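You operate a simulated robot arm through the tools that you are given. There is no shell and no other tool. Be economical: measure what you need, move in short steps, check, and stop when the job is done.

Carry out the task below with a simulated robot arm. There is one attempt and no reset: what you move stays moved.

TASK
Put the measuring cup on the counter top away on the lower shelf of the long bench. Take the regulator and leave it on top of the hose coil. Put the small white bottle on the island top away on the top shelf of the bench shelves. Take the black ring and leave it on the black gauge on the island top. Put one of the white bottles from the island top on the counter end. Put the yellow ticket on the blue compass. Take the yellow regulator and leave it on the blue book. Press the seal test button two times. Take the white gauge and put it in the mesh of the parts drier. Take the orange compass and put it on the lower shelf of the long bench. Take the blue cylinder and put it on the blue tray. Shut the dehumidifier door. Do these in any order. Set down upright: measuring cup, regulator, small white bottle, white bottle, yellow regulator, blue cylinder.

It is judged by the outcome, as a careful person would: the job done as asked, and still so three seconds after it is handed in. It fails if anything else is knocked over, pushed out of place, dropped, spilled or broken. Lids that push on must go on centred and level and be pressed home; caps that screw on are set level and turned clockwise until they are tight.

THE ROBOT
A 7-joint arm with a two-finger parallel gripper on a trunk, on a base that drives. Base frame: it is fixed to the floor where the robot stands at the start and does not move with it; the origin is under the middle of the robot, x ahead of it, y to its left, z up; the surface under the hand at the start is at about z = 870. Readings come in mm, degrees, newtons and seconds.
With the tool pointing down near the work surface it reaches from about 240 to 640 mm from the robot's upright axis, wherever it stands. Its first joint turns from -166.0 to 166.0 degrees. Places, roughly: black gauge [-2250, -1250, 750]; black ring (3x4x2 cm) [-1700, -1400, 900]; blue book [-2000, -1250, 750]; blue compass [-1750, -1250, 750]; blue cylinder [-1500, -3750, 750]; blue tray [500, -1500, 1000]; counter end [600, -2600, 900]; dehumidifier door [200, -1700, 300]; hose coil (15x15x4 cm) [800, -200, 900]; lower shelf of the long bench [-2300, 1900, 300]; measuring cup [500, 0, 1000]; mesh of the parts drier (19x15 cm) [-3740, 580, 960]; orange compass [-3750, -500, 500]; regulator [750, -1750, 1250]; seal test button [-3600, -2100, 700]; small white bottle [-1750, -2000, 1000]; top shelf of the bench shelves [600, 600, 600]; white bottle [-2000, -750, 1000]; white gauge [-4000, -750, 500]; yellow regulator [-3750, -1500, 1000]; yellow ticket [-2000, -1000, 1000]. Payload 1.57 kg.
The TCP is the grasp point between the finger pads, 30 mm short of the fingertips. In the tool frame z runs along the fingers and y along their closing line. Largest opening 80 mm; finger width 17, thickness 12; the body of the gripper, 40 by 82 mm, starts 80 mm behind the TCP.
Orientation is that of the tool frame in the base frame, as [roll, pitch, yaw] about the fixed x, y, z axes, in that order (R = Rz(yaw) Ry(pitch) Rx(roll)). With the fingers straight down and closing along the base's y, the tool's x points along the base's -x, its y along +y and its z along -z.

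THE INTERFACE
- The arm moves only by the tool servo_tool. Its argument "steps" is a list of rows, each a list of 7 numbers: the shift along the base's x, y, z in mm, then the turn, a rotation vector about the base's x, y, z in degrees, then the finger opening in mm, from 0 to 80. In form: [[tx, ty, tz, wx, wy, wz, claw], ...]. A call has 1 to 20 rows; each row is the pose to reach, as a shift and turn from the pose commanded when the call began. A row lasts 0.2 s, in which the tool goes at most 50 mm and 8.6 degrees; a call with a longer step from one row to the next is refused whole, and so is a gripper value outside its range. Where a pose cannot be reached the arm comes as near as it can. A force on the tool above 40 N (or 10 N above the force at the start of the call, whichever is more), or a blocked arm, ends the call early, and 0.2 s more pass. Each finger travels about 72 mm/s and halts on what it meets, pressing with about 22 N; the grip force reading is that of the motor and also rises with nothing between the fingers. The clock runs only during rows and for 0.2 s after the last one: add rows that repeat a pose to give the fingers time. The reply holds the time, the measured pose of the TCP, the force on the tool along the base axes, the opening and the grip force, in the units named above and with some noise, with the torque about the TCP (base axes, N m) and any sound that the robot's microphone picked up.
- Cameras (640 x 400 px; columns grow to the right, rows downward): "scene" is now at [242, 19.8, 1434.4]; the picture's right is [0.29, -0.96, 0.00], its down [-0.76, -0.24, -0.60] and it looks along [0.58, 0.18, -0.80] (base axes); focal length 292 px, centre (320, 200). "wrist" rides on the gripper at [72, -7, -122] in the tool frame; the picture's right is [0.09, 1.00, 0.00], its down [-0.84, 0.08, -0.54] and it looks along [-0.54, 0.05, 0.84] (tool axes); focal length 238 px, centre (320, 200). There is no depth. A picture from a camera that has moved, and an enlarged one, comes with that camera's place and axes in the base frame and with its lens.
- grab_frame(camera): a new picture of that camera. No time passes.
- move_column(by): slides the trunk up (or, below 0, down) by that many mm; the arm and the scene camera ride with it, the base frame stays. It gives what a move gives, with no picture.
- base_move(legs): drives the robot by 1 to 6 legs, each [ahead, left, turn to the left] in mm, mm and degrees, along the robot's own axes; the way and the turn of a leg run together, so that a leg with both is an arc; at most 1500 mm and 180 degrees a leg. The arm and the cameras ride along, it lands a little off, and it stops where it bumps. It gives what a move gives.
- head_to(pan, tilt): turns the head with the scene camera to pan (to the left, within 86 degrees either way) and tilt (down, from -29 to 69), counted from straight ahead of the robot. It gives what a move gives.
- close_up(camera, box): a new picture of the part [left, top, right, bottom] of that camera's present view, enlarged. No time passes.
- finish_job(): hands the job in; it is judged then, once.

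Work in short steps. Places have to be worked out from the pictures, the camera data and where the tool is seen: move nearer, look again, correct. Check each grasp and each placing, and mend what went wrong. You have 546 turns and 324 pictures in all, those below and enlarged ones among them. Open the gripper and draw the arm clear of the work before you hand the job in, unless the task says otherwise; then end with one line.

The tools are called after "Emit:" as a command line: name --pt "numbers of a row" for each row, then --argument value for the rest, lists and objects as JSON in quotes. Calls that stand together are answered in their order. servo_tool: Moves the arm, as the interface text tells. Its arguments: {"type":"object","properties":{"steps":{"type":"array"}},"required":["steps"]} The other tools are called the same way: move_column (by) slides the trunk up or down; base_move (legs) drives the base; head_to (pan, tilt) turns the head that bears the scene camera; grab_frame (camera) takes a picture; close_up (camera, box) takes an enlarged picture of a part of a camera's view; finish_job () hands the job in.

At the start:

```text
t: 0.0
tool_pos: [493.3, 46.1, 1159.6]
tcp_rot: [-180.0, 0.0, 180.0]
wrist_force: [0.1, 0.8, -0.3]
ft_torque: [0.02, -0.03, -0.01]
finger_gap: 79.9
finger_force: 0.2
trunk travel left (down, up): [-675.0, 315.0]
robot x, y, heading: [0.7, 3.9, 0.0]
head pan, tilt: [17.1, 53.0]
```

scene: 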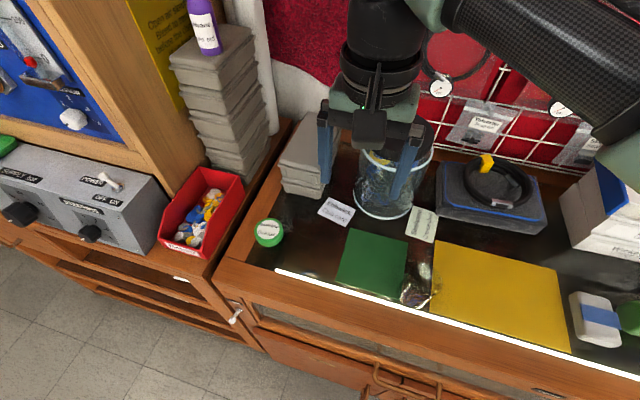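
wrist: 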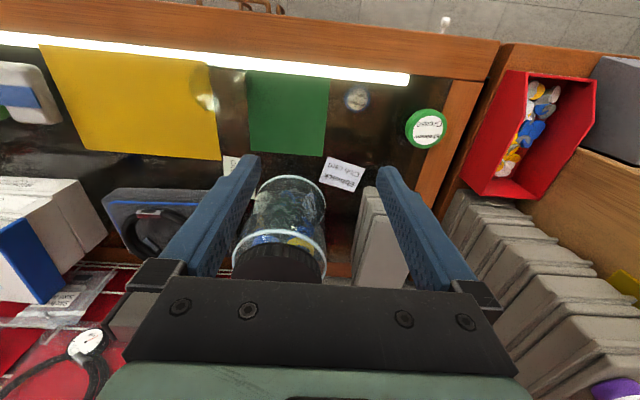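

I see a counter with a clear cup-like vessel near the gripper. First I look around by panning the head to learn the layout.

Emit:
close_up --camera "scene" --box '[250, 100, 640, 344]'

Emit:
head_to --pan -40 --tilt 35

Emit:
grab_frame --camera "scene"

```text
1.64 times, centred on (445, 222) of scene
camera zoom: at [242.0, 19.8, 1434.4], right [0.29, -0.96, 0.0], down [-0.76, -0.24, -0.6], along [0.58, 0.18, -0.8], focal length 478 px, centre (115, 164)
```

zoom: 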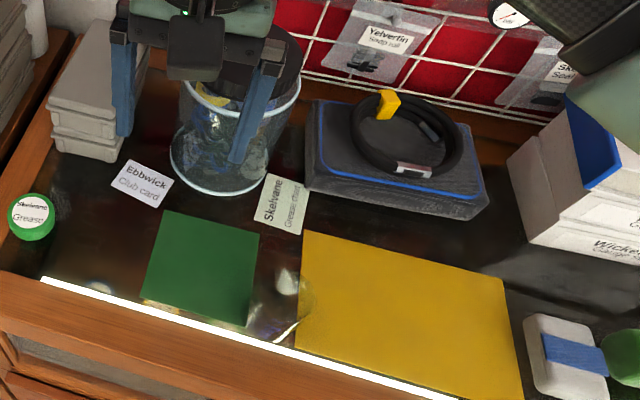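

```text
t: 1.3
tool_pos: [493.6, 45.5, 1159.4]
tcp_rot: [-180.0, -0.1, -180.0]
wrist_force: [0.2, -0.1, 0.6]
ft_torque: [0.01, 0.0, 0.0]
finger_gap: 80.1
finger_force: 0.1
trunk travel left (down, up): [-675.0, 315.0]
robot x, y, heading: [0.8, -3.1, -0.1]
head pan, tilt: [-40.0, 35.0]
```

```text
320 pictures are left
camera scene: at [238.6, -58.5, 1460.0], right [-0.64, -0.77, 0.0], down [-0.44, 0.37, -0.82], along [0.63, -0.53, -0.57], focal length 292 px, centre (320, 200)
```

scene: 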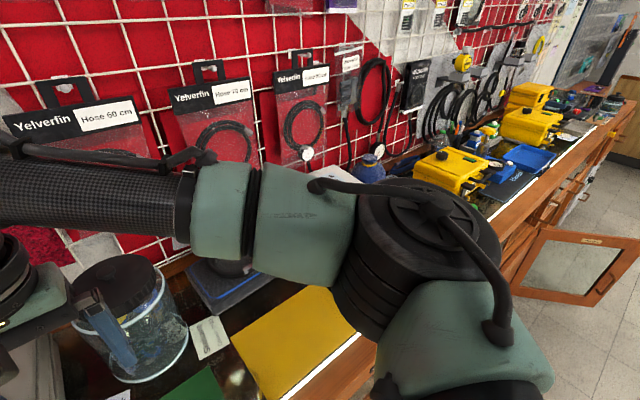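

The clear glinting object by the green/yellow sheets is probably the measuring cup, and the counter runs off to the right with an open door. I look to the other sides.

Emit:
head_to --pan 86 --tilt 25

Emit:
grab_frame --camera "scene"

Emit:
head_to --pan -86 --tilt 20

Emit:
grab_frame --camera "scene"

Emit:
close_up --camera "wrist" --box '[80, 30, 400, 230]'

```text
t: 3.3
tool_pos: [493.0, 45.7, 1159.7]
tcp_rot: [-180.0, 0.0, 179.9]
wrist_force: [-0.1, -0.4, -0.2]
ft_torque: [-0.01, -0.01, 0.01]
finger_gap: 80.1
finger_force: 0.0
trunk travel left (down, up): [-675.0, 315.0]
robot x, y, heading: [-1.5, -4.0, 0.1]
head pan, tilt: [85.9, 25.0]
```

```text
319 pictures are left
camera scene: at [177.7, 89.9, 1475.8], right [1.0, -0.07, 0.0], down [-0.03, -0.42, -0.91], along [0.06, 0.9, -0.42], focal length 292 px, centre (320, 200)
```

scene: 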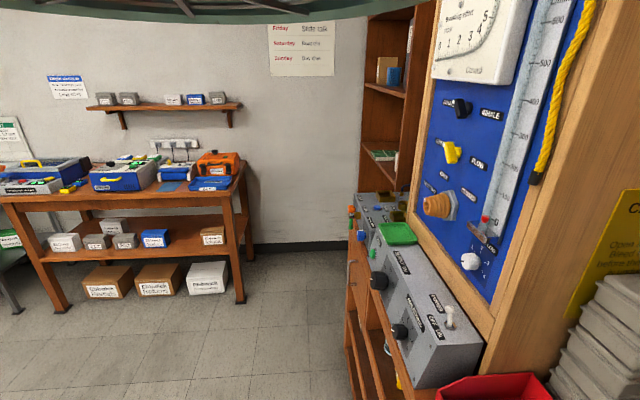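

```text
t: 5.9
tool_pos: [492.0, 45.8, 1158.5]
tcp_rot: [180.0, 0.0, -180.0]
wrist_force: [-0.9, 0.1, 0.9]
ft_torque: [0.0, 0.0, 0.01]
finger_gap: 80.1
finger_force: 0.2
trunk travel left (down, up): [-675.0, 315.0]
robot x, y, heading: [0.5, -0.4, -0.0]
head pan, tilt: [-85.9, 20.0]
```

```text
318 pictures are left
camera scene: at [177.7, -94.9, 1483.9], right [-1.0, -0.07, 0.0], down [-0.02, 0.34, -0.94], along [0.07, -0.94, -0.34], focal length 292 px, centre (320, 200)
```

scene: 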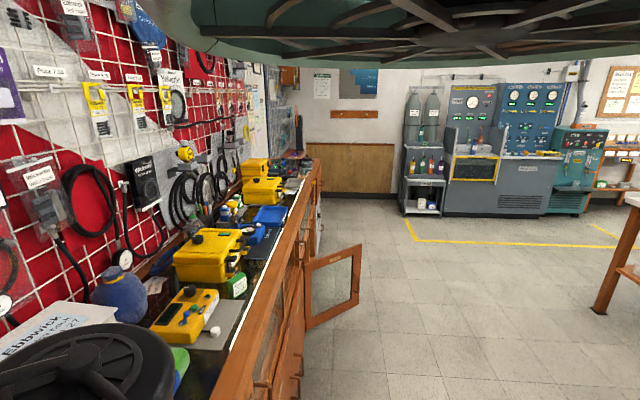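

```text
2.00 times, centred on (240, 130) of wrist
camera zoom: at [421.0, 38.6, 1280.3], right [-0.09, 1.0, 0.0], down [0.84, 0.08, 0.54], along [0.54, 0.05, -0.84], focal length 477 px, centre (480, 340)
```

zoom: 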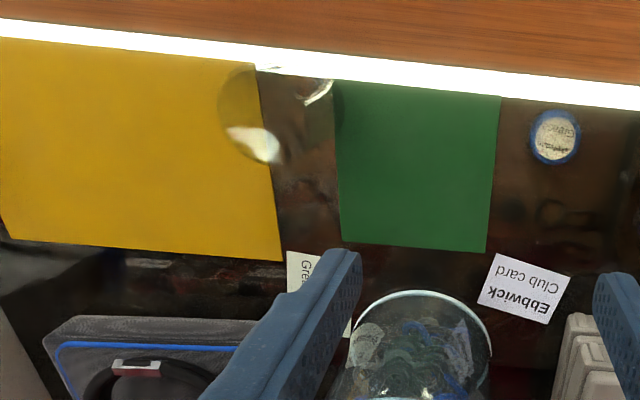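

The cup seems to be clear plastic at about (500, -100) near the front edge. I aim the head at it for a close look.

Emit:
head_to --pan -10 --tilt 62

Emit:
grab_frame --camera "scene"

```text
t: 7.4
tool_pos: [494.4, 44.9, 1160.4]
tcp_rot: [180.0, 0.1, 179.9]
wrist_force: [0.8, -0.7, 0.4]
ft_torque: [0.04, 0.01, -0.02]
finger_gap: 80.0
finger_force: 0.0
trunk travel left (down, up): [-675.0, 315.0]
robot x, y, heading: [-0.9, 2.1, 0.1]
head pan, tilt: [-10.0, 62.0]
```

```text
316 pictures are left
camera scene: at [234.5, -13.2, 1423.5], right [-0.17, -0.98, 0.0], down [-0.87, 0.15, -0.47], along [0.46, -0.08, -0.88], focal length 292 px, centre (320, 200)
```

scene: 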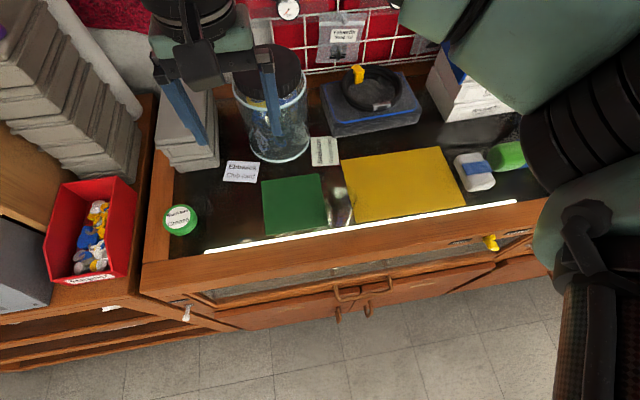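

Emit:
close_up --camera "scene" --box '[270, 140, 430, 240]'

```text
4.00 times, centred on (350, 190) of scene
camera zoom: at [234.5, -13.2, 1423.5], right [-0.17, -0.98, 0.0], down [-0.87, 0.15, -0.47], along [0.46, -0.08, -0.88], focal length 1167 px, centre (200, 240)
```

zoom: 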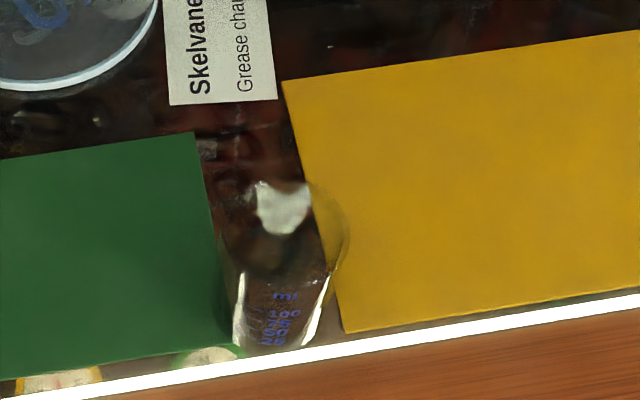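

The cup shows marks (100/75/50/25 ml) with base about (467, -95) and rim at z≈965. I'll tilt the tool 45° forward and stand off behind and above it.

Emit:
servo_tool --pt "-18 -23 -20 0 -7.5 0 80" --pt "-37 -47 -40 0 -15 0 80" --pt "-55 -70 -70 0 -22.5 0 80" --pt "-74 -94 -100 0 -30 0 80" --pt "-92 -117 -130 0 -37.5 0 80" --pt "-111 -141 -160 0 -45 0 80" --pt "-111 -141 -160 0 -45 0 80"

Emit:
grab_frame --camera "wrist"

Emit:
close_up --camera "scene" --box '[190, 100, 430, 250]'

```text
t: 9.0
tool_pos: [383.3, -94.7, 1000.7]
tcp_rot: [180.0, 45.1, -179.9]
wrist_force: [-0.4, -0.3, 0.4]
ft_torque: [0.01, 0.02, 0.02]
finger_gap: 79.9
finger_force: 0.1
trunk travel left (down, up): [-675.0, 315.0]
robot x, y, heading: [-1.7, 0.1, -0.1]
head pan, tilt: [-10.0, 62.0]
```

```text
314 pictures are left
camera wrist: at [245.6, -102.2, 1033.3], right [-0.07, 1.0, -0.07], down [0.21, 0.08, 0.98], along [0.98, 0.05, -0.21], focal length 238 px, centre (320, 200)
```

wrist: 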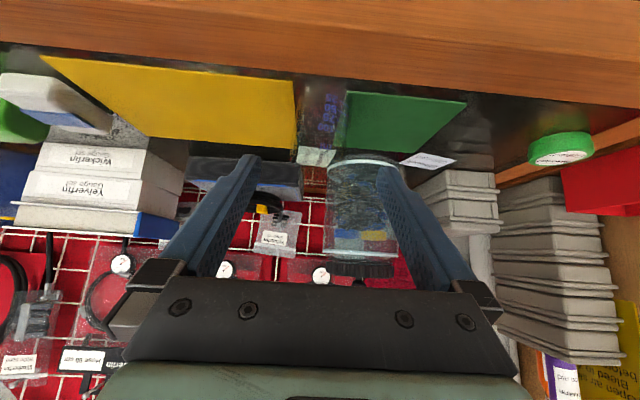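

```text
2.67 times, centred on (310, 175) of scene
camera zoom: at [235.1, -13.0, 1423.4], right [-0.17, -0.98, 0.0], down [-0.87, 0.15, -0.47], along [0.46, -0.08, -0.88], focal length 778 px, centre (347, 267)
```

zoom: 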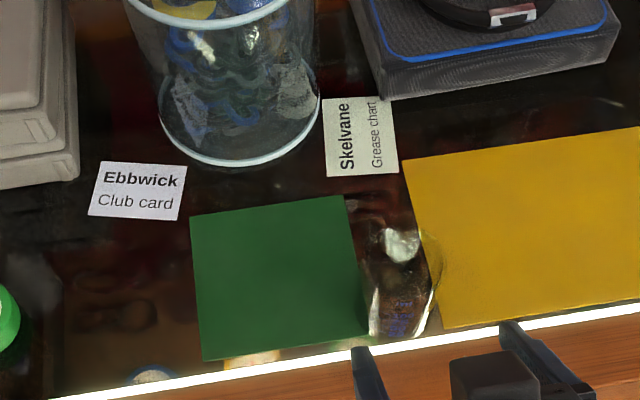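

Emit:
close_up --camera "wrist" --box '[240, 50, 400, 150]'

```text
4.00 times, centred on (320, 100) of wrist
camera zoom: at [245.6, -102.2, 1033.3], right [-0.07, 1.0, -0.07], down [0.21, 0.08, 0.98], along [0.98, 0.05, -0.21], focal length 953 px, centre (320, 600)
```

zoom: 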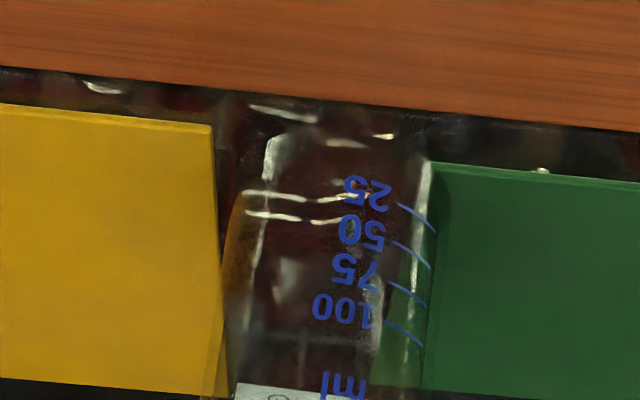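

Cup axis lines up at y≈-94, x≈470. I advance along the tool axis and close.

Emit:
servo_tool --pt "28 1 -27 0 -45 0 80" --pt "56 1 -54 0 -45 0 80"

```text
refused: row 1 steps farther than a row can; nothing moved
```

Emit:
servo_tool --pt "28 1 -27 0 0 0 80" --pt "56 1 -54 0 0 0 80" --pt "85 1 -80 0 0 0 80" --pt "85 1 -80 0 0 0 80"

Emit:
grab_frame --camera "wrist"

```text
t: 10.0
tool_pos: [468.1, -96.2, 917.4]
tcp_rot: [179.9, 45.1, 179.9]
wrist_force: [-0.1, 0.3, -0.3]
ft_torque: [-0.01, 0.02, -0.04]
finger_gap: 79.6
finger_force: 0.1
trunk travel left (down, up): [-675.0, 315.0]
robot x, y, heading: [-2.7, -1.4, -0.2]
head pan, tilt: [-10.0, 62.0]
```

```text
311 pictures are left
camera wrist: at [331.1, -102.1, 952.0], right [-0.07, 1.0, -0.06], down [0.21, 0.08, 0.98], along [0.98, 0.05, -0.21], focal length 238 px, centre (320, 200)
```

wrist: 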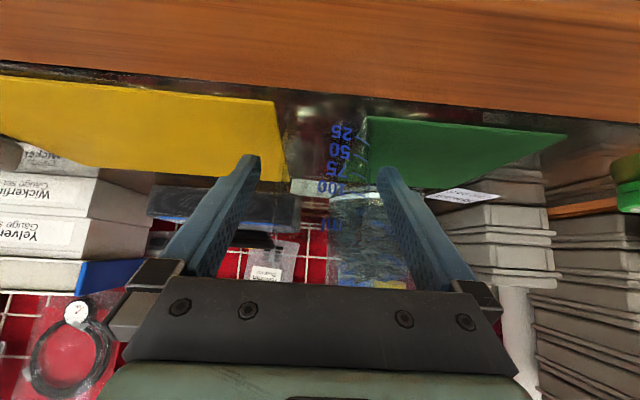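

The cup is between the fingers; I close and give them time.

Emit:
servo_tool --pt "0 0 0 0 0 0 60" --pt "0 0 0 0 0 0 40" --pt "0 0 0 0 0 0 30" --pt "0 0 0 0 0 0 30"

```text
t: 11.0
tool_pos: [468.0, -95.3, 918.5]
tcp_rot: [179.9, 45.0, 179.9]
wrist_force: [0.3, 0.0, 0.1]
ft_torque: [0.02, -0.03, 0.01]
finger_gap: 59.1
finger_force: 21.9
trunk travel left (down, up): [-675.0, 315.0]
robot x, y, heading: [-0.6, -1.3, 0.1]
head pan, tilt: [-10.0, 62.0]
```

Gripped at 59 mm. I lift it and look.

Emit:
servo_tool --pt "0 0 30 0 0 0 30" --pt "0 0 70 0 0 0 30" --pt "-40 0 110 0 0 0 30" --pt "-80 0 150 0 0 0 30" --pt "-80 0 150 0 0 0 30"

Emit:
grab_frame --camera "scene"

```text
refused: row 3 steps farther than a row can; nothing moved
```

```text
310 pictures are left
camera scene: at [234.5, -13.1, 1423.5], right [-0.17, -0.98, 0.0], down [-0.87, 0.15, -0.47], along [0.46, -0.08, -0.88], focal length 292 px, centre (320, 200)
```

scene: 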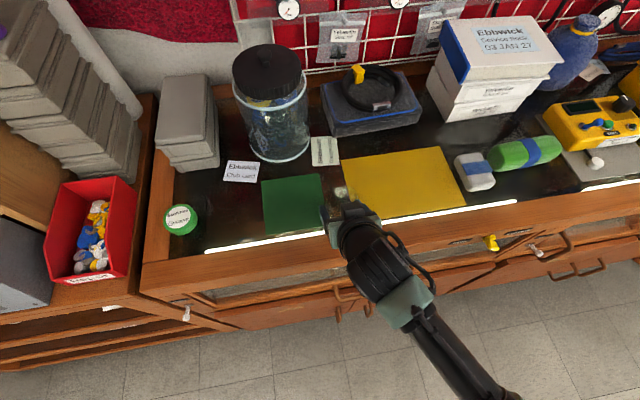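

Emit:
servo_tool --pt "0 0 30 0 0 0 30" --pt "0 0 70 0 0 0 30" --pt "-30 0 105 0 0 0 30" --pt "-60 0 140 0 0 0 30" --pt "-90 0 170 0 0 0 30" --pt "-90 0 170 0 0 0 30"

Emit:
grab_frame --camera "scene"

```text
t: 12.4
tool_pos: [410.4, -109.8, 1077.6]
tcp_rot: [179.9, 45.0, -180.0]
wrist_force: [0.3, -1.0, -0.5]
ft_torque: [-0.02, 0.02, -0.01]
finger_gap: 58.7
finger_force: 22.1
out of reach, approached as far as the arm can: row 5, 6
trunk travel left (down, up): [-675.0, 315.0]
robot x, y, heading: [-2.2, -0.5, 0.2]
head pan, tilt: [-10.0, 62.0]
```

```text
309 pictures are left
camera scene: at [234.4, -13.0, 1423.5], right [-0.17, -0.98, 0.0], down [-0.87, 0.15, -0.47], along [0.46, -0.08, -0.88], focal length 292 px, centre (320, 200)
```

scene: 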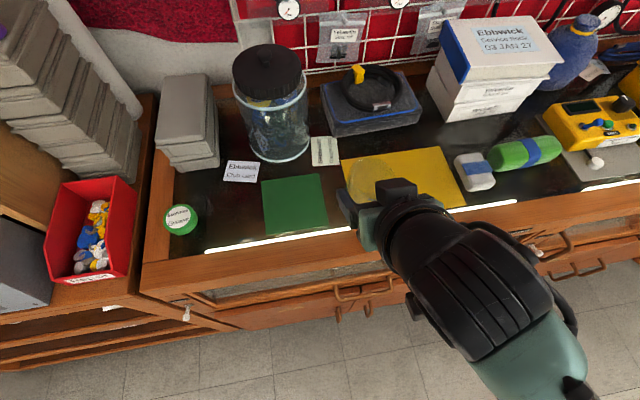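

The cup is held. I back off, turn toward the long bench at (-2300, 1900) and look.

Emit:
base_move --legs '[[-600, 0, 0], [0, 0, 140]]'

Emit:
head_to --pan 0 --tilt 20

Emit:
grab_frame --camera "scene"

```text
t: 21.6
tool_pos: [-833.1, 351.2, 1077.0]
tcp_rot: [180.0, 45.0, -40.0]
wrist_force: [-0.7, 0.0, -0.5]
ft_torque: [0.0, 0.01, -0.02]
finger_gap: 58.2
finger_force: 22.2
trunk travel left (down, up): [-675.0, 315.0]
robot x, y, heading: [-591.4, 3.3, 139.7]
head pan, tilt: [-10.0, 62.0]
```

```text
t: 22.6
tool_pos: [-833.5, 350.6, 1076.4]
tcp_rot: [179.9, 45.1, -40.2]
wrist_force: [0.1, -0.5, 0.1]
ft_torque: [-0.01, -0.01, 0.0]
finger_gap: 58.1
finger_force: 21.8
trunk travel left (down, up): [-675.0, 315.0]
robot x, y, heading: [-593.4, 4.3, 139.7]
head pan, tilt: [0.0, 20.0]
```

```text
308 pictures are left
camera scene: at [-791.8, 170.7, 1483.8], right [0.64, 0.76, 0.0], down [0.26, -0.22, -0.94], along [-0.72, 0.61, -0.34], focal length 292 px, centre (320, 200)
```

scene: 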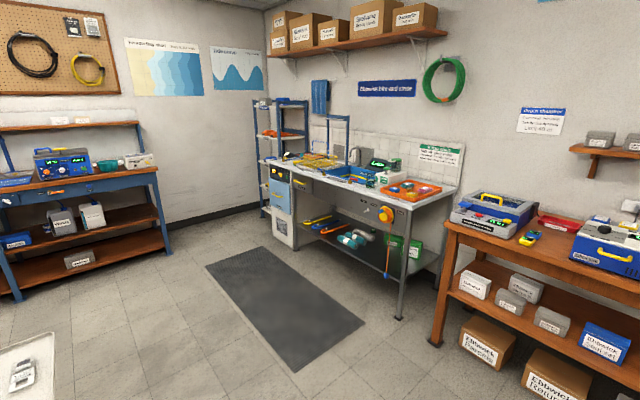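

The long bench is the steel-legged one at centre with a lower shelf. I zoom in.

Emit:
close_up --camera "scene" --box '[250, 140, 490, 290]'

```text
2.67 times, centred on (370, 215) of scene
camera zoom: at [-791.8, 170.7, 1483.8], right [0.64, 0.76, 0.0], down [0.26, -0.22, -0.94], along [-0.72, 0.61, -0.34], focal length 778 px, centre (187, 160)
```

zoom: 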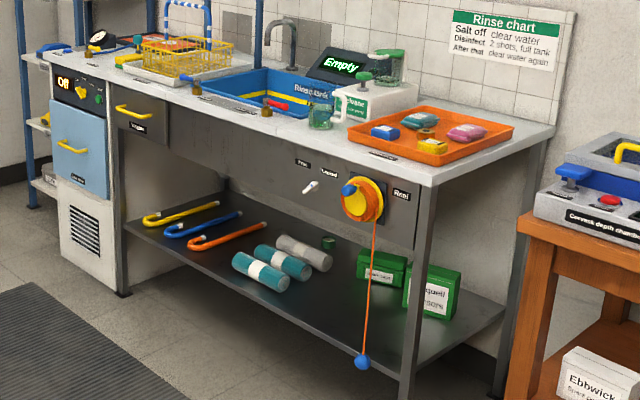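

Free spot on the shelf near (-2110, 1750), z≈290, left of the pull cord (x≈-1826) and right of the teal rolls. I drive to stand in front of it at a standoff.

Emit:
base_move --legs '[[800, 0, 0], [800, 0, 0], [0, 0, -49.7], [0, 280, 0]]'

Emit:
head_to --pan 0 --tilt 40

Emit:
grab_frame --camera "scene"

```text
t: 34.8
tool_pos: [-2024.5, 1457.6, 1077.0]
tcp_rot: [179.9, 45.0, -88.8]
wrist_force: [0.6, 0.4, -0.1]
ft_torque: [0.0, 0.03, 0.01]
finger_gap: 57.8
finger_force: 21.9
trunk travel left (down, up): [-675.0, 315.0]
robot x, y, heading: [-2126.0, 1045.3, 91.3]
head pan, tilt: [0.0, 20.0]
```

```text
t: 35.6
tool_pos: [-2022.8, 1457.2, 1077.4]
tcp_rot: [179.8, 45.0, -88.9]
wrist_force: [-0.1, -0.9, -0.6]
ft_torque: [0.0, -0.02, 0.02]
finger_gap: 57.8
finger_force: 22.3
trunk travel left (down, up): [-675.0, 315.0]
robot x, y, heading: [-2125.4, 1045.4, 91.3]
head pan, tilt: [0.0, 40.0]
```

```text
306 pictures are left
camera scene: at [-2130.0, 1297.5, 1452.6], right [1.0, 0.02, 0.0], down [0.01, -0.64, -0.77], along [-0.02, 0.77, -0.64], focal length 292 px, centre (320, 200)
```

scene: 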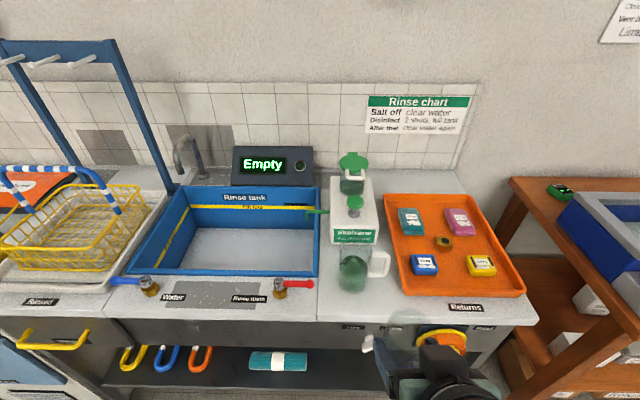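

The TCP is at x=-2023 and the lever/wheel sit near there; I shift left 70, lower the trunk 640, and look with the wrist.

Emit:
base_move --legs '[[0, 70, -1.3]]'

Emit:
move_column --by -640

Emit:
grab_frame --camera "wrist"

Emit:
head_to --pan 0 --tilt 45

Emit:
grab_frame --camera "scene"

```text
t: 36.6
tool_pos: [-2085.1, 1453.5, 1077.5]
tcp_rot: [-179.9, 45.0, -90.1]
wrist_force: [-0.9, -1.0, -1.3]
ft_torque: [0.0, -0.02, 0.0]
finger_gap: 57.8
finger_force: 21.8
trunk travel left (down, up): [-675.0, 315.0]
robot x, y, heading: [-2194.9, 1042.7, 89.9]
head pan, tilt: [0.0, 40.0]
```

```text
refused: -640 is not a number from -400 to 400
```

```text
305 pictures are left
camera wrist: at [-2079.8, 1316.7, 1110.8], right [-1.0, -0.06, -0.06], down [-0.08, 0.21, 0.97], along [-0.05, 0.98, -0.21], focal length 238 px, centre (320, 200)
```

wrist: 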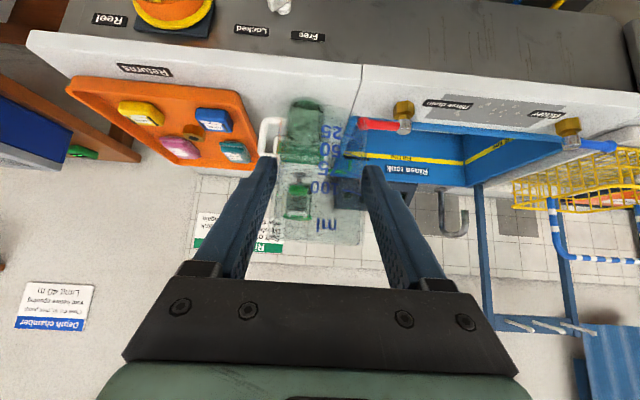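

```text
t: 37.3
tool_pos: [-2084.7, 1454.4, 1076.2]
tcp_rot: [179.8, 45.0, -90.3]
wrist_force: [-0.6, 1.0, -0.2]
ft_torque: [0.02, -0.04, 0.03]
finger_gap: 57.7
finger_force: 22.6
trunk travel left (down, up): [-675.0, 315.0]
robot x, y, heading: [-2194.6, 1043.9, 90.0]
head pan, tilt: [0.0, 45.0]
```

```text
304 pictures are left
camera scene: at [-2195.0, 1293.2, 1445.3], right [1.0, 0.0, 0.0], down [0.0, -0.71, -0.71], along [0.0, 0.71, -0.71], focal length 292 px, centre (320, 200)
```

scene: 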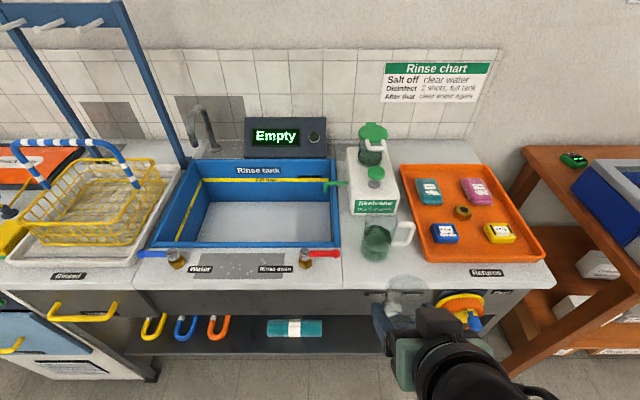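

Cup is held upright. Lower the trunk in two goes.

Emit:
move_column --by -340

Emit:
move_column --by -300

Emit:
head_to --pan 0 --tilt 30

Emit:
grab_frame --camera "scene"

Emit:
grab_frame --camera "wrist"

```text
t: 40.6
tool_pos: [-2085.9, 1452.8, 737.2]
tcp_rot: [179.8, 45.1, -90.2]
wrist_force: [-1.0, -0.2, 0.2]
ft_torque: [-0.01, 0.0, 0.01]
finger_gap: 57.7
finger_force: 22.4
trunk travel left (down, up): [-335.0, 655.0]
robot x, y, heading: [-2197.6, 1043.5, 89.8]
head pan, tilt: [0.0, 45.0]
```

```text
t: 43.6
tool_pos: [-2084.8, 1454.0, 436.9]
tcp_rot: [180.0, 45.0, -90.2]
wrist_force: [-0.8, -0.7, -0.1]
ft_torque: [-0.04, 0.03, 0.02]
finger_gap: 57.4
finger_force: 22.1
trunk travel left (down, up): [-35.0, 955.0]
robot x, y, heading: [-2197.4, 1042.6, 89.8]
head pan, tilt: [0.0, 45.0]
```

```text
t: 44.4
tool_pos: [-2086.0, 1453.4, 436.5]
tcp_rot: [179.9, 45.0, -90.2]
wrist_force: [0.3, -0.4, -0.6]
ft_torque: [0.01, 0.0, 0.0]
finger_gap: 57.8
finger_force: 21.9
trunk travel left (down, up): [-35.0, 955.0]
robot x, y, heading: [-2199.7, 1047.7, 90.0]
head pan, tilt: [0.0, 30.0]
```

```text
303 pictures are left
camera scene: at [-2195.1, 1302.3, 827.8], right [1.0, 0.0, 0.0], down [0.0, -0.5, -0.87], along [0.0, 0.87, -0.5], focal length 292 px, centre (320, 200)
```

scene: 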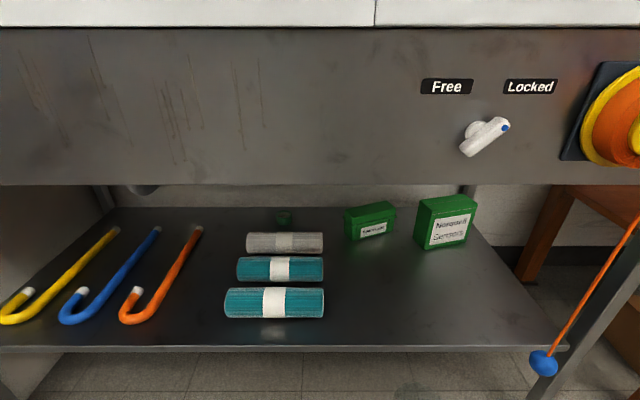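

```text
302 pictures are left
camera wrist: at [-2079.2, 1316.7, 470.7], right [-1.0, -0.06, -0.06], down [-0.08, 0.21, 0.97], along [-0.05, 0.98, -0.21], focal length 238 px, centre (320, 200)
```

wrist: 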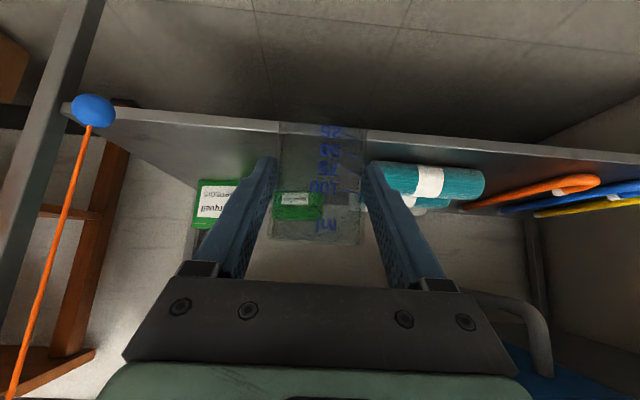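

Shelf top ≈ z 275, front edge y≈1668. Drive ahead 190, then extend and lower the cup toward (-2085, 1748).

Emit:
base_move --legs '[[190, 0, 0]]'

Emit:
servo_tool --pt "0 35 -15 0 0 0 30" --pt "0 70 -30 0 0 0 30" --pt "0 100 -50 0 0 0 30" --pt "0 105 -80 0 0 0 30" --pt "0 105 -95 0 0 0 30" --pt "0 105 -95 0 0 0 30"

Emit:
grab_frame --camera "wrist"

Emit:
grab_frame --camera "scene"

```text
t: 46.0
tool_pos: [-2083.8, 1646.6, 436.5]
tcp_rot: [179.8, 45.0, -90.4]
wrist_force: [0.7, -0.5, -0.1]
ft_torque: [-0.01, -0.02, -0.03]
finger_gap: 57.7
finger_force: 22.3
trunk travel left (down, up): [-35.0, 955.0]
robot x, y, heading: [-2199.3, 1237.1, 89.5]
head pan, tilt: [0.0, 30.0]
```

```text
t: 47.4
tool_pos: [-2084.2, 1752.9, 345.2]
tcp_rot: [180.0, 45.7, -90.2]
wrist_force: [-0.9, 2.6, 17.5]
ft_torque: [0.26, 0.07, -0.07]
finger_gap: 58.3
finger_force: 21.4
trunk travel left (down, up): [-35.0, 955.0]
robot x, y, heading: [-2197.9, 1234.9, 89.6]
head pan, tilt: [0.0, 30.0]
```

```text
301 pictures are left
camera wrist: at [-2078.1, 1616.5, 377.4], right [-1.0, -0.06, -0.07], down [-0.08, 0.2, 0.98], along [-0.05, 0.98, -0.2], focal length 238 px, centre (320, 200)
```

wrist: 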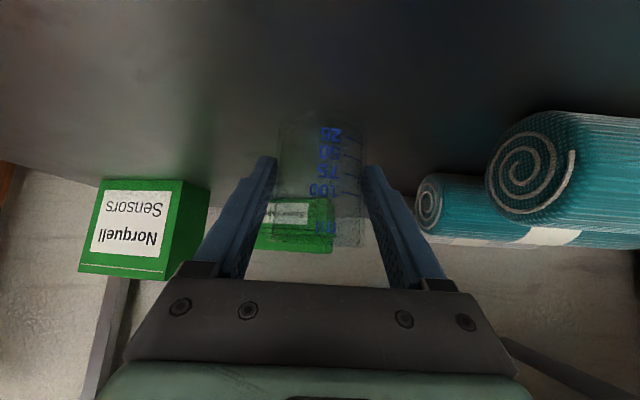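

```text
300 pictures are left
camera scene: at [-2193.9, 1494.5, 828.5], right [1.0, -0.01, 0.0], down [0.0, -0.5, -0.87], along [0.0, 0.87, -0.5], focal length 292 px, centre (320, 200)
```

scene: 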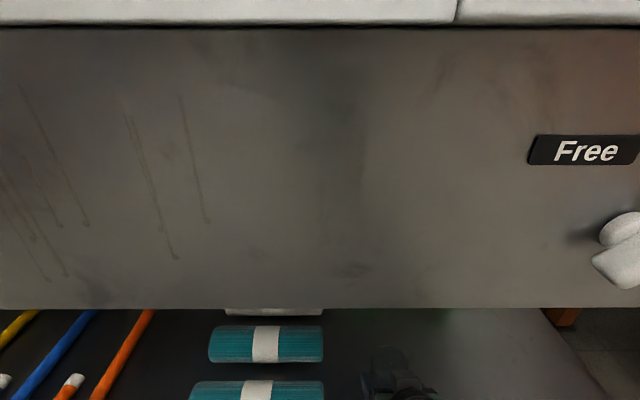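

Contact force 17 N upward: the cup rests on the shelf. I ease up slightly and open the fingers, then retreat along the tool axis.

Emit:
servo_tool --pt "0 0 4 0 0 0 45" --pt "0 0 4 0 0 0 65" --pt "0 0 4 0 0 0 80" --pt "0 0 4 0 0 0 80" --pt "0 0 4 0 0 0 80"

Emit:
servo_tool --pt "0 -25 25 0 0 0 80" --pt "0 -55 50 0 0 0 80" --pt "0 -85 80 0 0 0 80" --pt "0 -115 105 0 0 0 80" --pt "0 -115 105 0 0 0 80"

Emit:
grab_frame --camera "wrist"

```text
t: 48.6
tool_pos: [-2083.7, 1753.1, 344.8]
tcp_rot: [179.9, 45.0, -90.3]
wrist_force: [0.4, 0.3, -0.6]
ft_torque: [0.02, 0.01, 0.0]
finger_gap: 79.8
finger_force: 0.0
trunk travel left (down, up): [-35.0, 955.0]
robot x, y, heading: [-2197.0, 1234.9, 89.7]
head pan, tilt: [0.0, 30.0]
```

```text
t: 49.8
tool_pos: [-2076.6, 1646.2, 448.1]
tcp_rot: [179.9, 45.0, -90.3]
wrist_force: [0.5, 1.1, -0.5]
ft_torque: [0.0, 0.0, -0.01]
finger_gap: 80.0
finger_force: 0.0
out of reach, approached as far as the arm can: row 4, 5
trunk travel left (down, up): [-35.0, 955.0]
robot x, y, heading: [-2199.2, 1236.4, 89.5]
head pan, tilt: [0.0, 30.0]
```

```text
299 pictures are left
camera wrist: at [-2071.4, 1508.3, 481.6], right [-1.0, -0.06, -0.06], down [-0.08, 0.21, 0.97], along [-0.05, 0.98, -0.21], focal length 238 px, centre (320, 200)
```

wrist: 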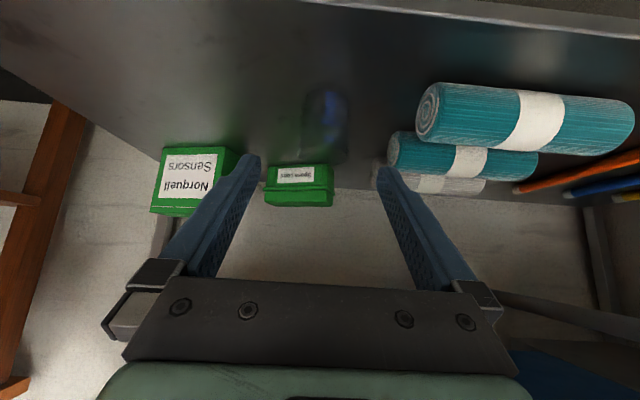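

The cup stands on the shelf. I back away, raise the trunk, and turn to face -x toward the compass and gauge.

Emit:
base_move --legs '[[-400, 0, 0], [0, 0, 100]]'

Emit:
move_column --by 400

Emit:
head_to --pan 0 --tilt 20

Emit:
grab_frame --camera "scene"

```text
t: 56.5
tool_pos: [-2623.1, 880.9, 447.0]
tcp_rot: [179.9, 45.0, 10.3]
wrist_force: [0.2, 0.4, -0.2]
ft_torque: [-0.07, 0.01, 0.04]
finger_gap: 80.1
finger_force: 0.0
trunk travel left (down, up): [-35.0, 955.0]
robot x, y, heading: [-2199.2, 839.6, -169.7]
head pan, tilt: [0.0, 30.0]
```

```text
t: 60.3
tool_pos: [-2622.1, 881.0, 847.1]
tcp_rot: [179.9, 45.1, 10.4]
wrist_force: [0.2, 0.1, 0.8]
ft_torque: [-0.02, -0.04, -0.03]
finger_gap: 79.9
finger_force: 0.0
trunk travel left (down, up): [-435.0, 555.0]
robot x, y, heading: [-2199.9, 840.8, -169.3]
head pan, tilt: [0.0, 30.0]
```

```text
t: 61.0
tool_pos: [-2623.2, 880.6, 846.0]
tcp_rot: [179.9, 44.9, 10.3]
wrist_force: [0.5, -0.7, -0.2]
ft_torque: [0.02, -0.01, 0.0]
finger_gap: 79.9
finger_force: 0.2
trunk travel left (down, up): [-435.0, 555.0]
robot x, y, heading: [-2204.2, 835.1, -169.9]
head pan, tilt: [0.0, 20.0]
```

```text
298 pictures are left
camera scene: at [-2457.1, 790.1, 1243.9], right [-0.18, 0.98, 0.0], down [0.34, 0.06, -0.94], along [-0.92, -0.17, -0.34], focal length 292 px, centre (320, 200)
```

scene: 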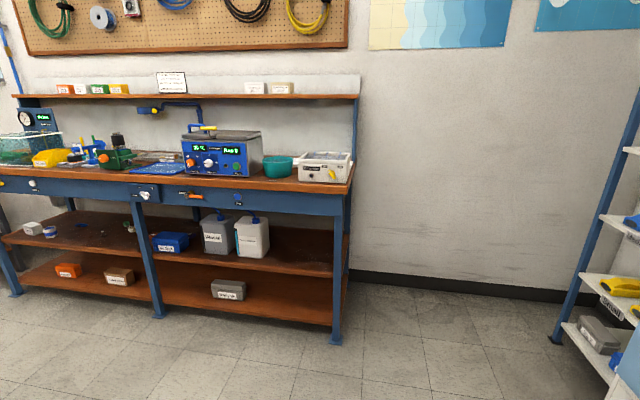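

Emit:
close_up --camera "scene" --box '[0, 100, 200, 300]'

Emit:
close_up --camera "scene" --box '[170, 120, 370, 245]'

```text
2.00 times, centred on (100, 200) of scene
camera zoom: at [-2457.1, 790.1, 1243.9], right [-0.18, 0.98, 0.0], down [0.34, 0.06, -0.94], along [-0.92, -0.17, -0.34], focal length 584 px, centre (760, 200)
```

zoom: 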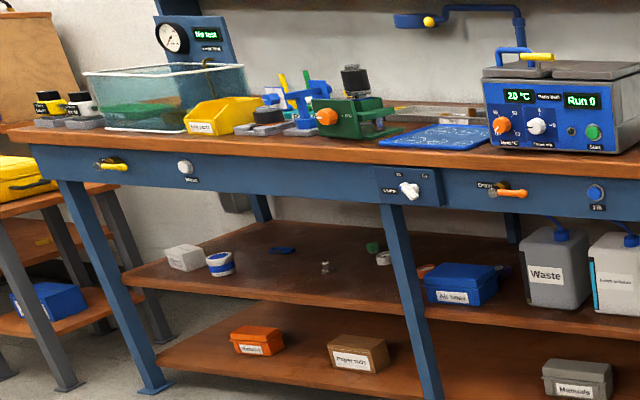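

```text
3.20 times, centred on (270, 182) of scene
camera zoom: at [-2457.1, 790.1, 1243.9], right [-0.18, 0.98, 0.0], down [0.34, 0.06, -0.94], along [-0.92, -0.17, -0.34], focal length 934 px, centre (480, 256)
```

zoom: 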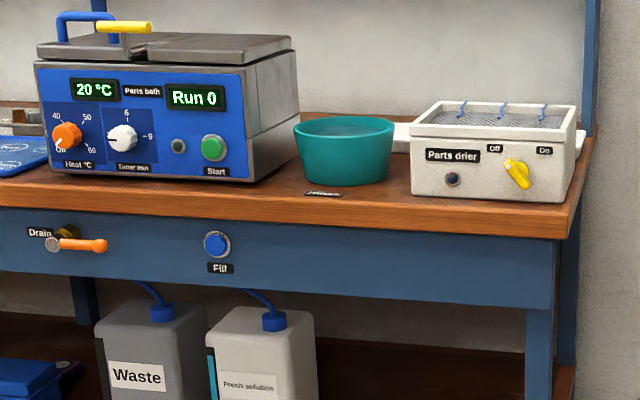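

The orange item at about (-3868, -523) and white ring-like item at (-3920, -724) on the middle shelf (z≈420) seem to be the compass and gauge. I drive into the aisle and check left before sidestepping.

Emit:
base_move --legs '[[0, 0, -10.1], [800, 0, 0]]'

Emit:
head_to --pan 75 --tilt 25

Emit:
grab_frame --camera "scene"

```text
t: 66.0
tool_pos: [-3410.1, 946.6, 846.3]
tcp_rot: [179.9, 45.0, 0.5]
wrist_force: [-0.2, 0.3, 0.1]
ft_torque: [0.02, 0.02, 0.0]
finger_gap: 79.9
finger_force: 0.1
trunk travel left (down, up): [-435.0, 555.0]
robot x, y, heading: [-2999.3, 830.3, -179.7]
head pan, tilt: [0.0, 20.0]
```

```text
t: 67.5
tool_pos: [-3410.0, 946.4, 847.1]
tcp_rot: [179.9, 45.0, 0.4]
wrist_force: [0.5, -0.3, 0.6]
ft_torque: [0.02, -0.01, 0.02]
finger_gap: 80.2
finger_force: 0.1
trunk travel left (down, up): [-435.0, 555.0]
robot x, y, heading: [-2997.7, 832.6, -179.4]
head pan, tilt: [75.0, 25.0]
```

```text
295 pictures are left
camera scene: at [-3192.6, 740.8, 1235.8], right [-0.97, 0.25, 0.0], down [0.11, 0.41, -0.91], along [-0.23, -0.88, -0.42], focal length 292 px, centre (320, 200)
```

scene: 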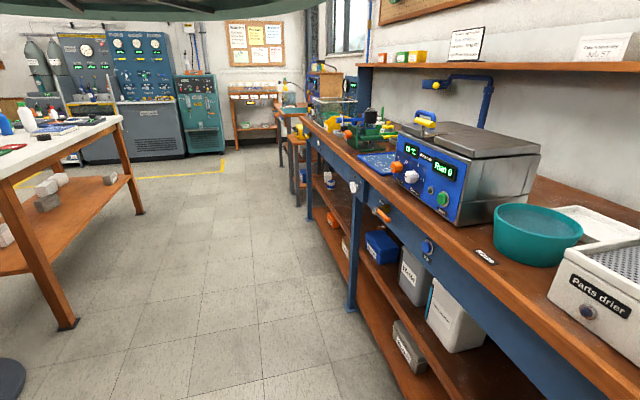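

Aisle is clear (island leg at x≈-2180). I sidestep left 1400 and look at the shelf.

Emit:
base_move --legs '[[0, 1400, 0]]'

Emit:
move_column --by -300

Emit:
head_to --pan 0 --tilt 25

Emit:
grab_frame --camera "scene"

```text
t: 74.3
tool_pos: [-3410.5, -407.7, 847.3]
tcp_rot: [179.9, 45.0, -0.7]
wrist_force: [-0.3, 0.8, 0.4]
ft_torque: [-0.01, 0.05, 0.01]
finger_gap: 79.8
finger_force: 0.1
trunk travel left (down, up): [-435.0, 555.0]
robot x, y, heading: [-3000.5, -532.3, 179.5]
head pan, tilt: [75.0, 25.0]
```

```text
t: 77.3
tool_pos: [-3410.6, -407.1, 546.8]
tcp_rot: [179.9, 45.0, -0.7]
wrist_force: [0.1, -0.3, -0.1]
ft_torque: [0.0, 0.01, 0.02]
finger_gap: 79.9
finger_force: 0.1
trunk travel left (down, up): [-135.0, 855.0]
robot x, y, heading: [-3000.6, -532.4, 179.5]
head pan, tilt: [75.0, 25.0]
```

```text
t: 78.8
tool_pos: [-3410.6, -406.8, 547.0]
tcp_rot: [179.9, 45.1, -0.7]
wrist_force: [0.2, -0.1, 0.9]
ft_torque: [0.0, -0.04, 0.0]
finger_gap: 80.2
finger_force: 0.0
trunk travel left (down, up): [-135.0, 855.0]
robot x, y, heading: [-3003.2, -530.0, 179.6]
head pan, tilt: [0.0, 25.0]
```

```text
294 pictures are left
camera scene: at [-3263.3, -528.6, 935.8], right [0.01, 1.0, 0.0], down [0.42, 0.0, -0.91], along [-0.91, 0.01, -0.42], focal length 292 px, centre (320, 200)
```

scene: 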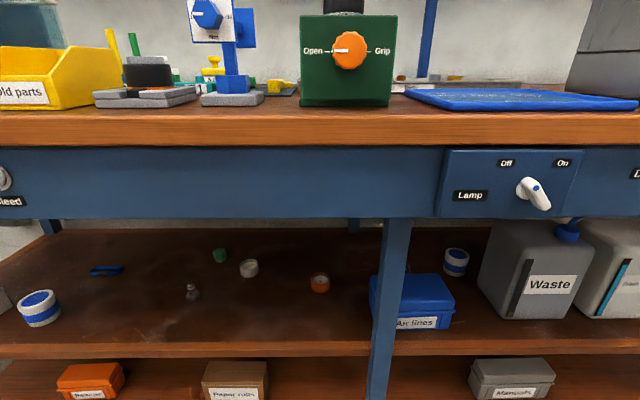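

Emit:
close_up --camera "scene" --box '[160, 220, 400, 370]'

```text
2.67 times, centred on (280, 295) of scene
camera zoom: at [-3263.3, -528.6, 935.8], right [0.01, 1.0, 0.0], down [0.42, 0.0, -0.91], along [-0.91, 0.01, -0.42], focal length 778 px, centre (427, -53)
```

zoom: 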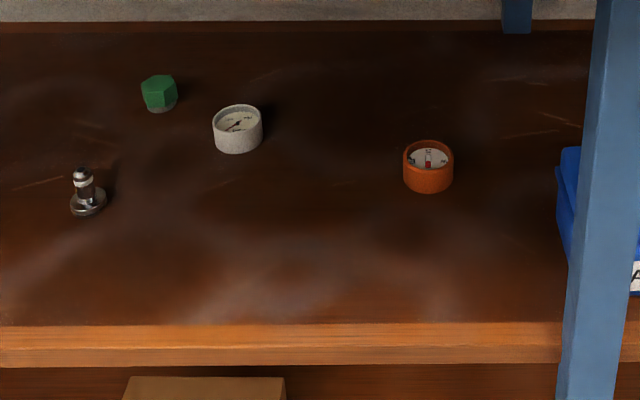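

Compass at about (-3797, -521), gauge at (-3848, -693), shelf z≈470, with only ~260 mm of headroom. I'll flip the tool 180° about its axis so the wrist camera rides on top, which suits shelf work.

Emit:
servo_tool --pt "0 0 0 -6 0 -6 80" --pt "0 0 0 -12 0 -12 80" --pt "0 0 0 -18 0 -18 80" --pt "0 0 0 -24 0 -24 80" --pt "0 0 0 -30 0 -30 80" --pt "0 0 0 -36 0 -36 80" --pt "0 0 0 -42 0 -42 80" --pt "0 0 0 -48 0 -48 80" --pt "0 0 0 -54 0 -54 80" --pt "0 0 0 -60 0 -60 80" --pt "0 0 0 -66 0 -66 80" --pt "0 0 0 -72 0 -72 80" --pt "0 0 0 -78 0 -78 80" --pt "0 0 0 -84 0 -84 80" --pt "0 0 0 -90 0 -90 80" --pt "0 0 0 -96 0 -96 80" --pt "0 0 0 -102 0 -102 80" --pt "0 0 0 -108 0 -108 80" --pt "0 0 0 -114 0 -114 80" --pt "0 0 0 -120 0 -120 80"

```text
t: 83.0
tool_pos: [-3409.8, -407.7, 546.9]
tcp_rot: [171.0, -44.2, -166.5]
wrist_force: [-0.8, -0.1, 0.0]
ft_torque: [0.0, -0.02, -0.03]
finger_gap: 79.8
finger_force: 0.0
trunk travel left (down, up): [-135.0, 855.0]
robot x, y, heading: [-3004.9, -528.6, 179.5]
head pan, tilt: [0.0, 25.0]
```

The flip works. I complete it, then tilt 10° more (to 55°).

Emit:
servo_tool --pt "0 0 0 -3.5 0 -3.5 80" --pt "0 0 0 -7 0 -7 80"

Emit:
servo_tool --pt "0 0 0 0 5 0 80" --pt "0 0 0 0 10 0 80"

Emit:
grab_frame --camera "wrist"

```text
t: 83.6
tool_pos: [-3409.4, -408.2, 546.5]
tcp_rot: [-179.4, -45.1, 179.8]
wrist_force: [0.0, 0.0, -0.3]
ft_torque: [0.01, 0.02, -0.01]
finger_gap: 80.3
finger_force: 0.0
trunk travel left (down, up): [-135.0, 855.0]
robot x, y, heading: [-3002.7, -529.9, 179.2]
head pan, tilt: [0.0, 25.0]
```

```text
t: 84.2
tool_pos: [-3416.2, -403.6, 543.1]
tcp_rot: [-179.4, -55.1, 179.8]
wrist_force: [-0.4, 0.3, -0.3]
ft_torque: [0.03, -0.01, 0.0]
finger_gap: 80.1
finger_force: 0.1
out of reach, approached as far as the arm can: row 1, 2
trunk travel left (down, up): [-135.0, 855.0]
robot x, y, heading: [-3005.5, -530.2, 179.5]
head pan, tilt: [0.0, 25.0]
```

```text
292 pictures are left
camera wrist: at [-3358.6, -408.9, 671.3], right [-0.06, 1.0, 0.07], down [0.92, 0.08, -0.38], along [-0.38, 0.04, -0.92], focal length 238 px, centre (320, 200)
```

wrist: 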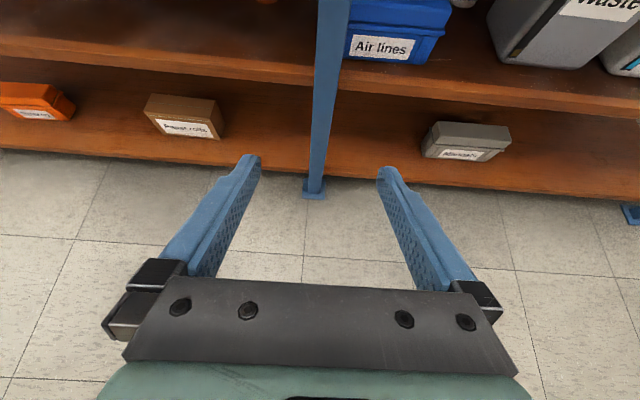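

Now I sidestep 290 left to line up with the gauge (y≈-693) and go ahead 180.

Emit:
base_move --legs '[[0, 290, 0], [180, 0, 0]]'

Emit:
grab_frame --camera "wrist"

Emit:
grab_frame --camera "scene"

```text
t: 87.3
tool_pos: [-3599.1, -700.4, 543.3]
tcp_rot: [-179.4, -55.0, -179.8]
wrist_force: [-0.4, -0.5, 0.2]
ft_torque: [-0.02, 0.02, 0.04]
finger_gap: 79.8
finger_force: 0.0
trunk travel left (down, up): [-135.0, 855.0]
robot x, y, heading: [-3180.2, -826.6, 179.8]
head pan, tilt: [0.0, 25.0]
```

```text
291 pictures are left
camera wrist: at [-3540.5, -706.1, 671.2], right [-0.06, 1.0, 0.07], down [0.92, 0.09, -0.38], along [-0.38, 0.04, -0.92], focal length 238 px, centre (320, 200)
```

wrist: 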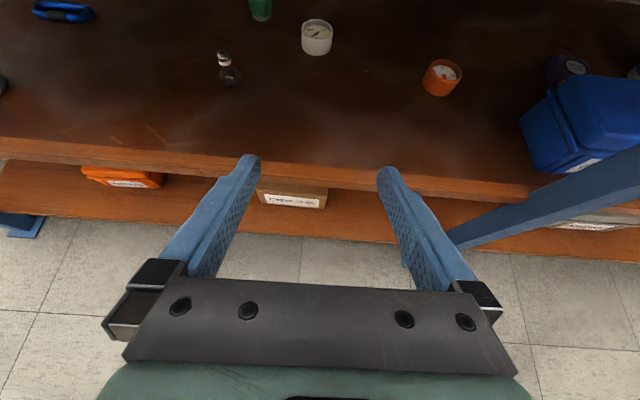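

```text
290 pictures are left
camera scene: at [-3444.2, -825.1, 935.8], right [0.0, 1.0, 0.0], down [0.42, 0.0, -0.91], along [-0.91, 0.0, -0.42], focal length 292 px, centre (320, 200)
```

scene: 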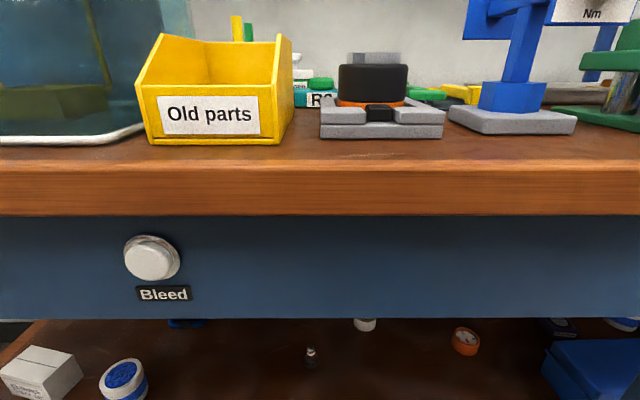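

Cross-checking views puts the shelf at z≈400 with gauge centre ≈(-3932,-693) and compass ≈(-3876,-521). I lower the trunk, go a bit nearer, and tilt to 60°.

Emit:
move_column --by -70

Emit:
servo_tool --pt "-20 0 0 0 5 0 80" --pt "-60 0 0 0 5 0 80" --pt "-100 0 0 0 5 0 80" --pt "-100 0 0 0 5 0 80"

Emit:
grab_frame --camera "wrist"

```text
t: 88.4
tool_pos: [-3598.9, -700.2, 472.9]
tcp_rot: [-179.3, -55.0, -179.8]
wrist_force: [0.5, -0.5, 0.1]
ft_torque: [-0.02, -0.04, -0.01]
finger_gap: 80.1
finger_force: 0.0
trunk travel left (down, up): [-65.0, 925.0]
robot x, y, heading: [-3183.1, -821.2, 179.8]
head pan, tilt: [0.0, 25.0]
```

```text
t: 89.4
tool_pos: [-3700.3, -699.4, 475.3]
tcp_rot: [-179.5, -60.0, -179.8]
wrist_force: [-0.9, -0.2, 0.8]
ft_torque: [0.01, 0.03, 0.01]
finger_gap: 80.0
finger_force: 0.2
trunk travel left (down, up): [-65.0, 925.0]
robot x, y, heading: [-3181.4, -824.8, 179.6]
head pan, tilt: [0.0, 25.0]
```

```text
289 pictures are left
camera wrist: at [-3630.7, -706.0, 596.8], right [-0.06, 1.0, 0.08], down [0.89, 0.09, -0.45], along [-0.46, 0.04, -0.89], focal length 238 px, centre (320, 200)
```

wrist: 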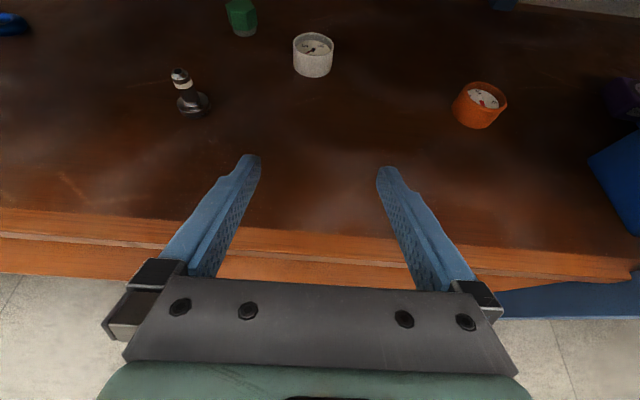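

Gauge refined to (-3929,-718). I extend the arm above it and see whether it reaches without driving nearer.

Emit:
servo_tool --pt "-40 -5 0 0 0 0 80" --pt "-80 -10 0 0 0 0 80" --pt "-120 -19 -5 0 0 0 80" --pt "-150 -19 -15 0 0 0 80" --pt "-150 -19 -15 0 0 0 80"

```text
t: 90.6
tool_pos: [-3848.3, -721.4, 459.3]
tcp_rot: [-179.5, -60.0, -179.7]
wrist_force: [-0.1, 0.3, 0.0]
ft_torque: [0.01, 0.02, 0.0]
finger_gap: 80.0
finger_force: 0.1
trunk travel left (down, up): [-65.0, 925.0]
robot x, y, heading: [-3181.8, -824.7, 179.9]
head pan, tilt: [0.0, 25.0]
```

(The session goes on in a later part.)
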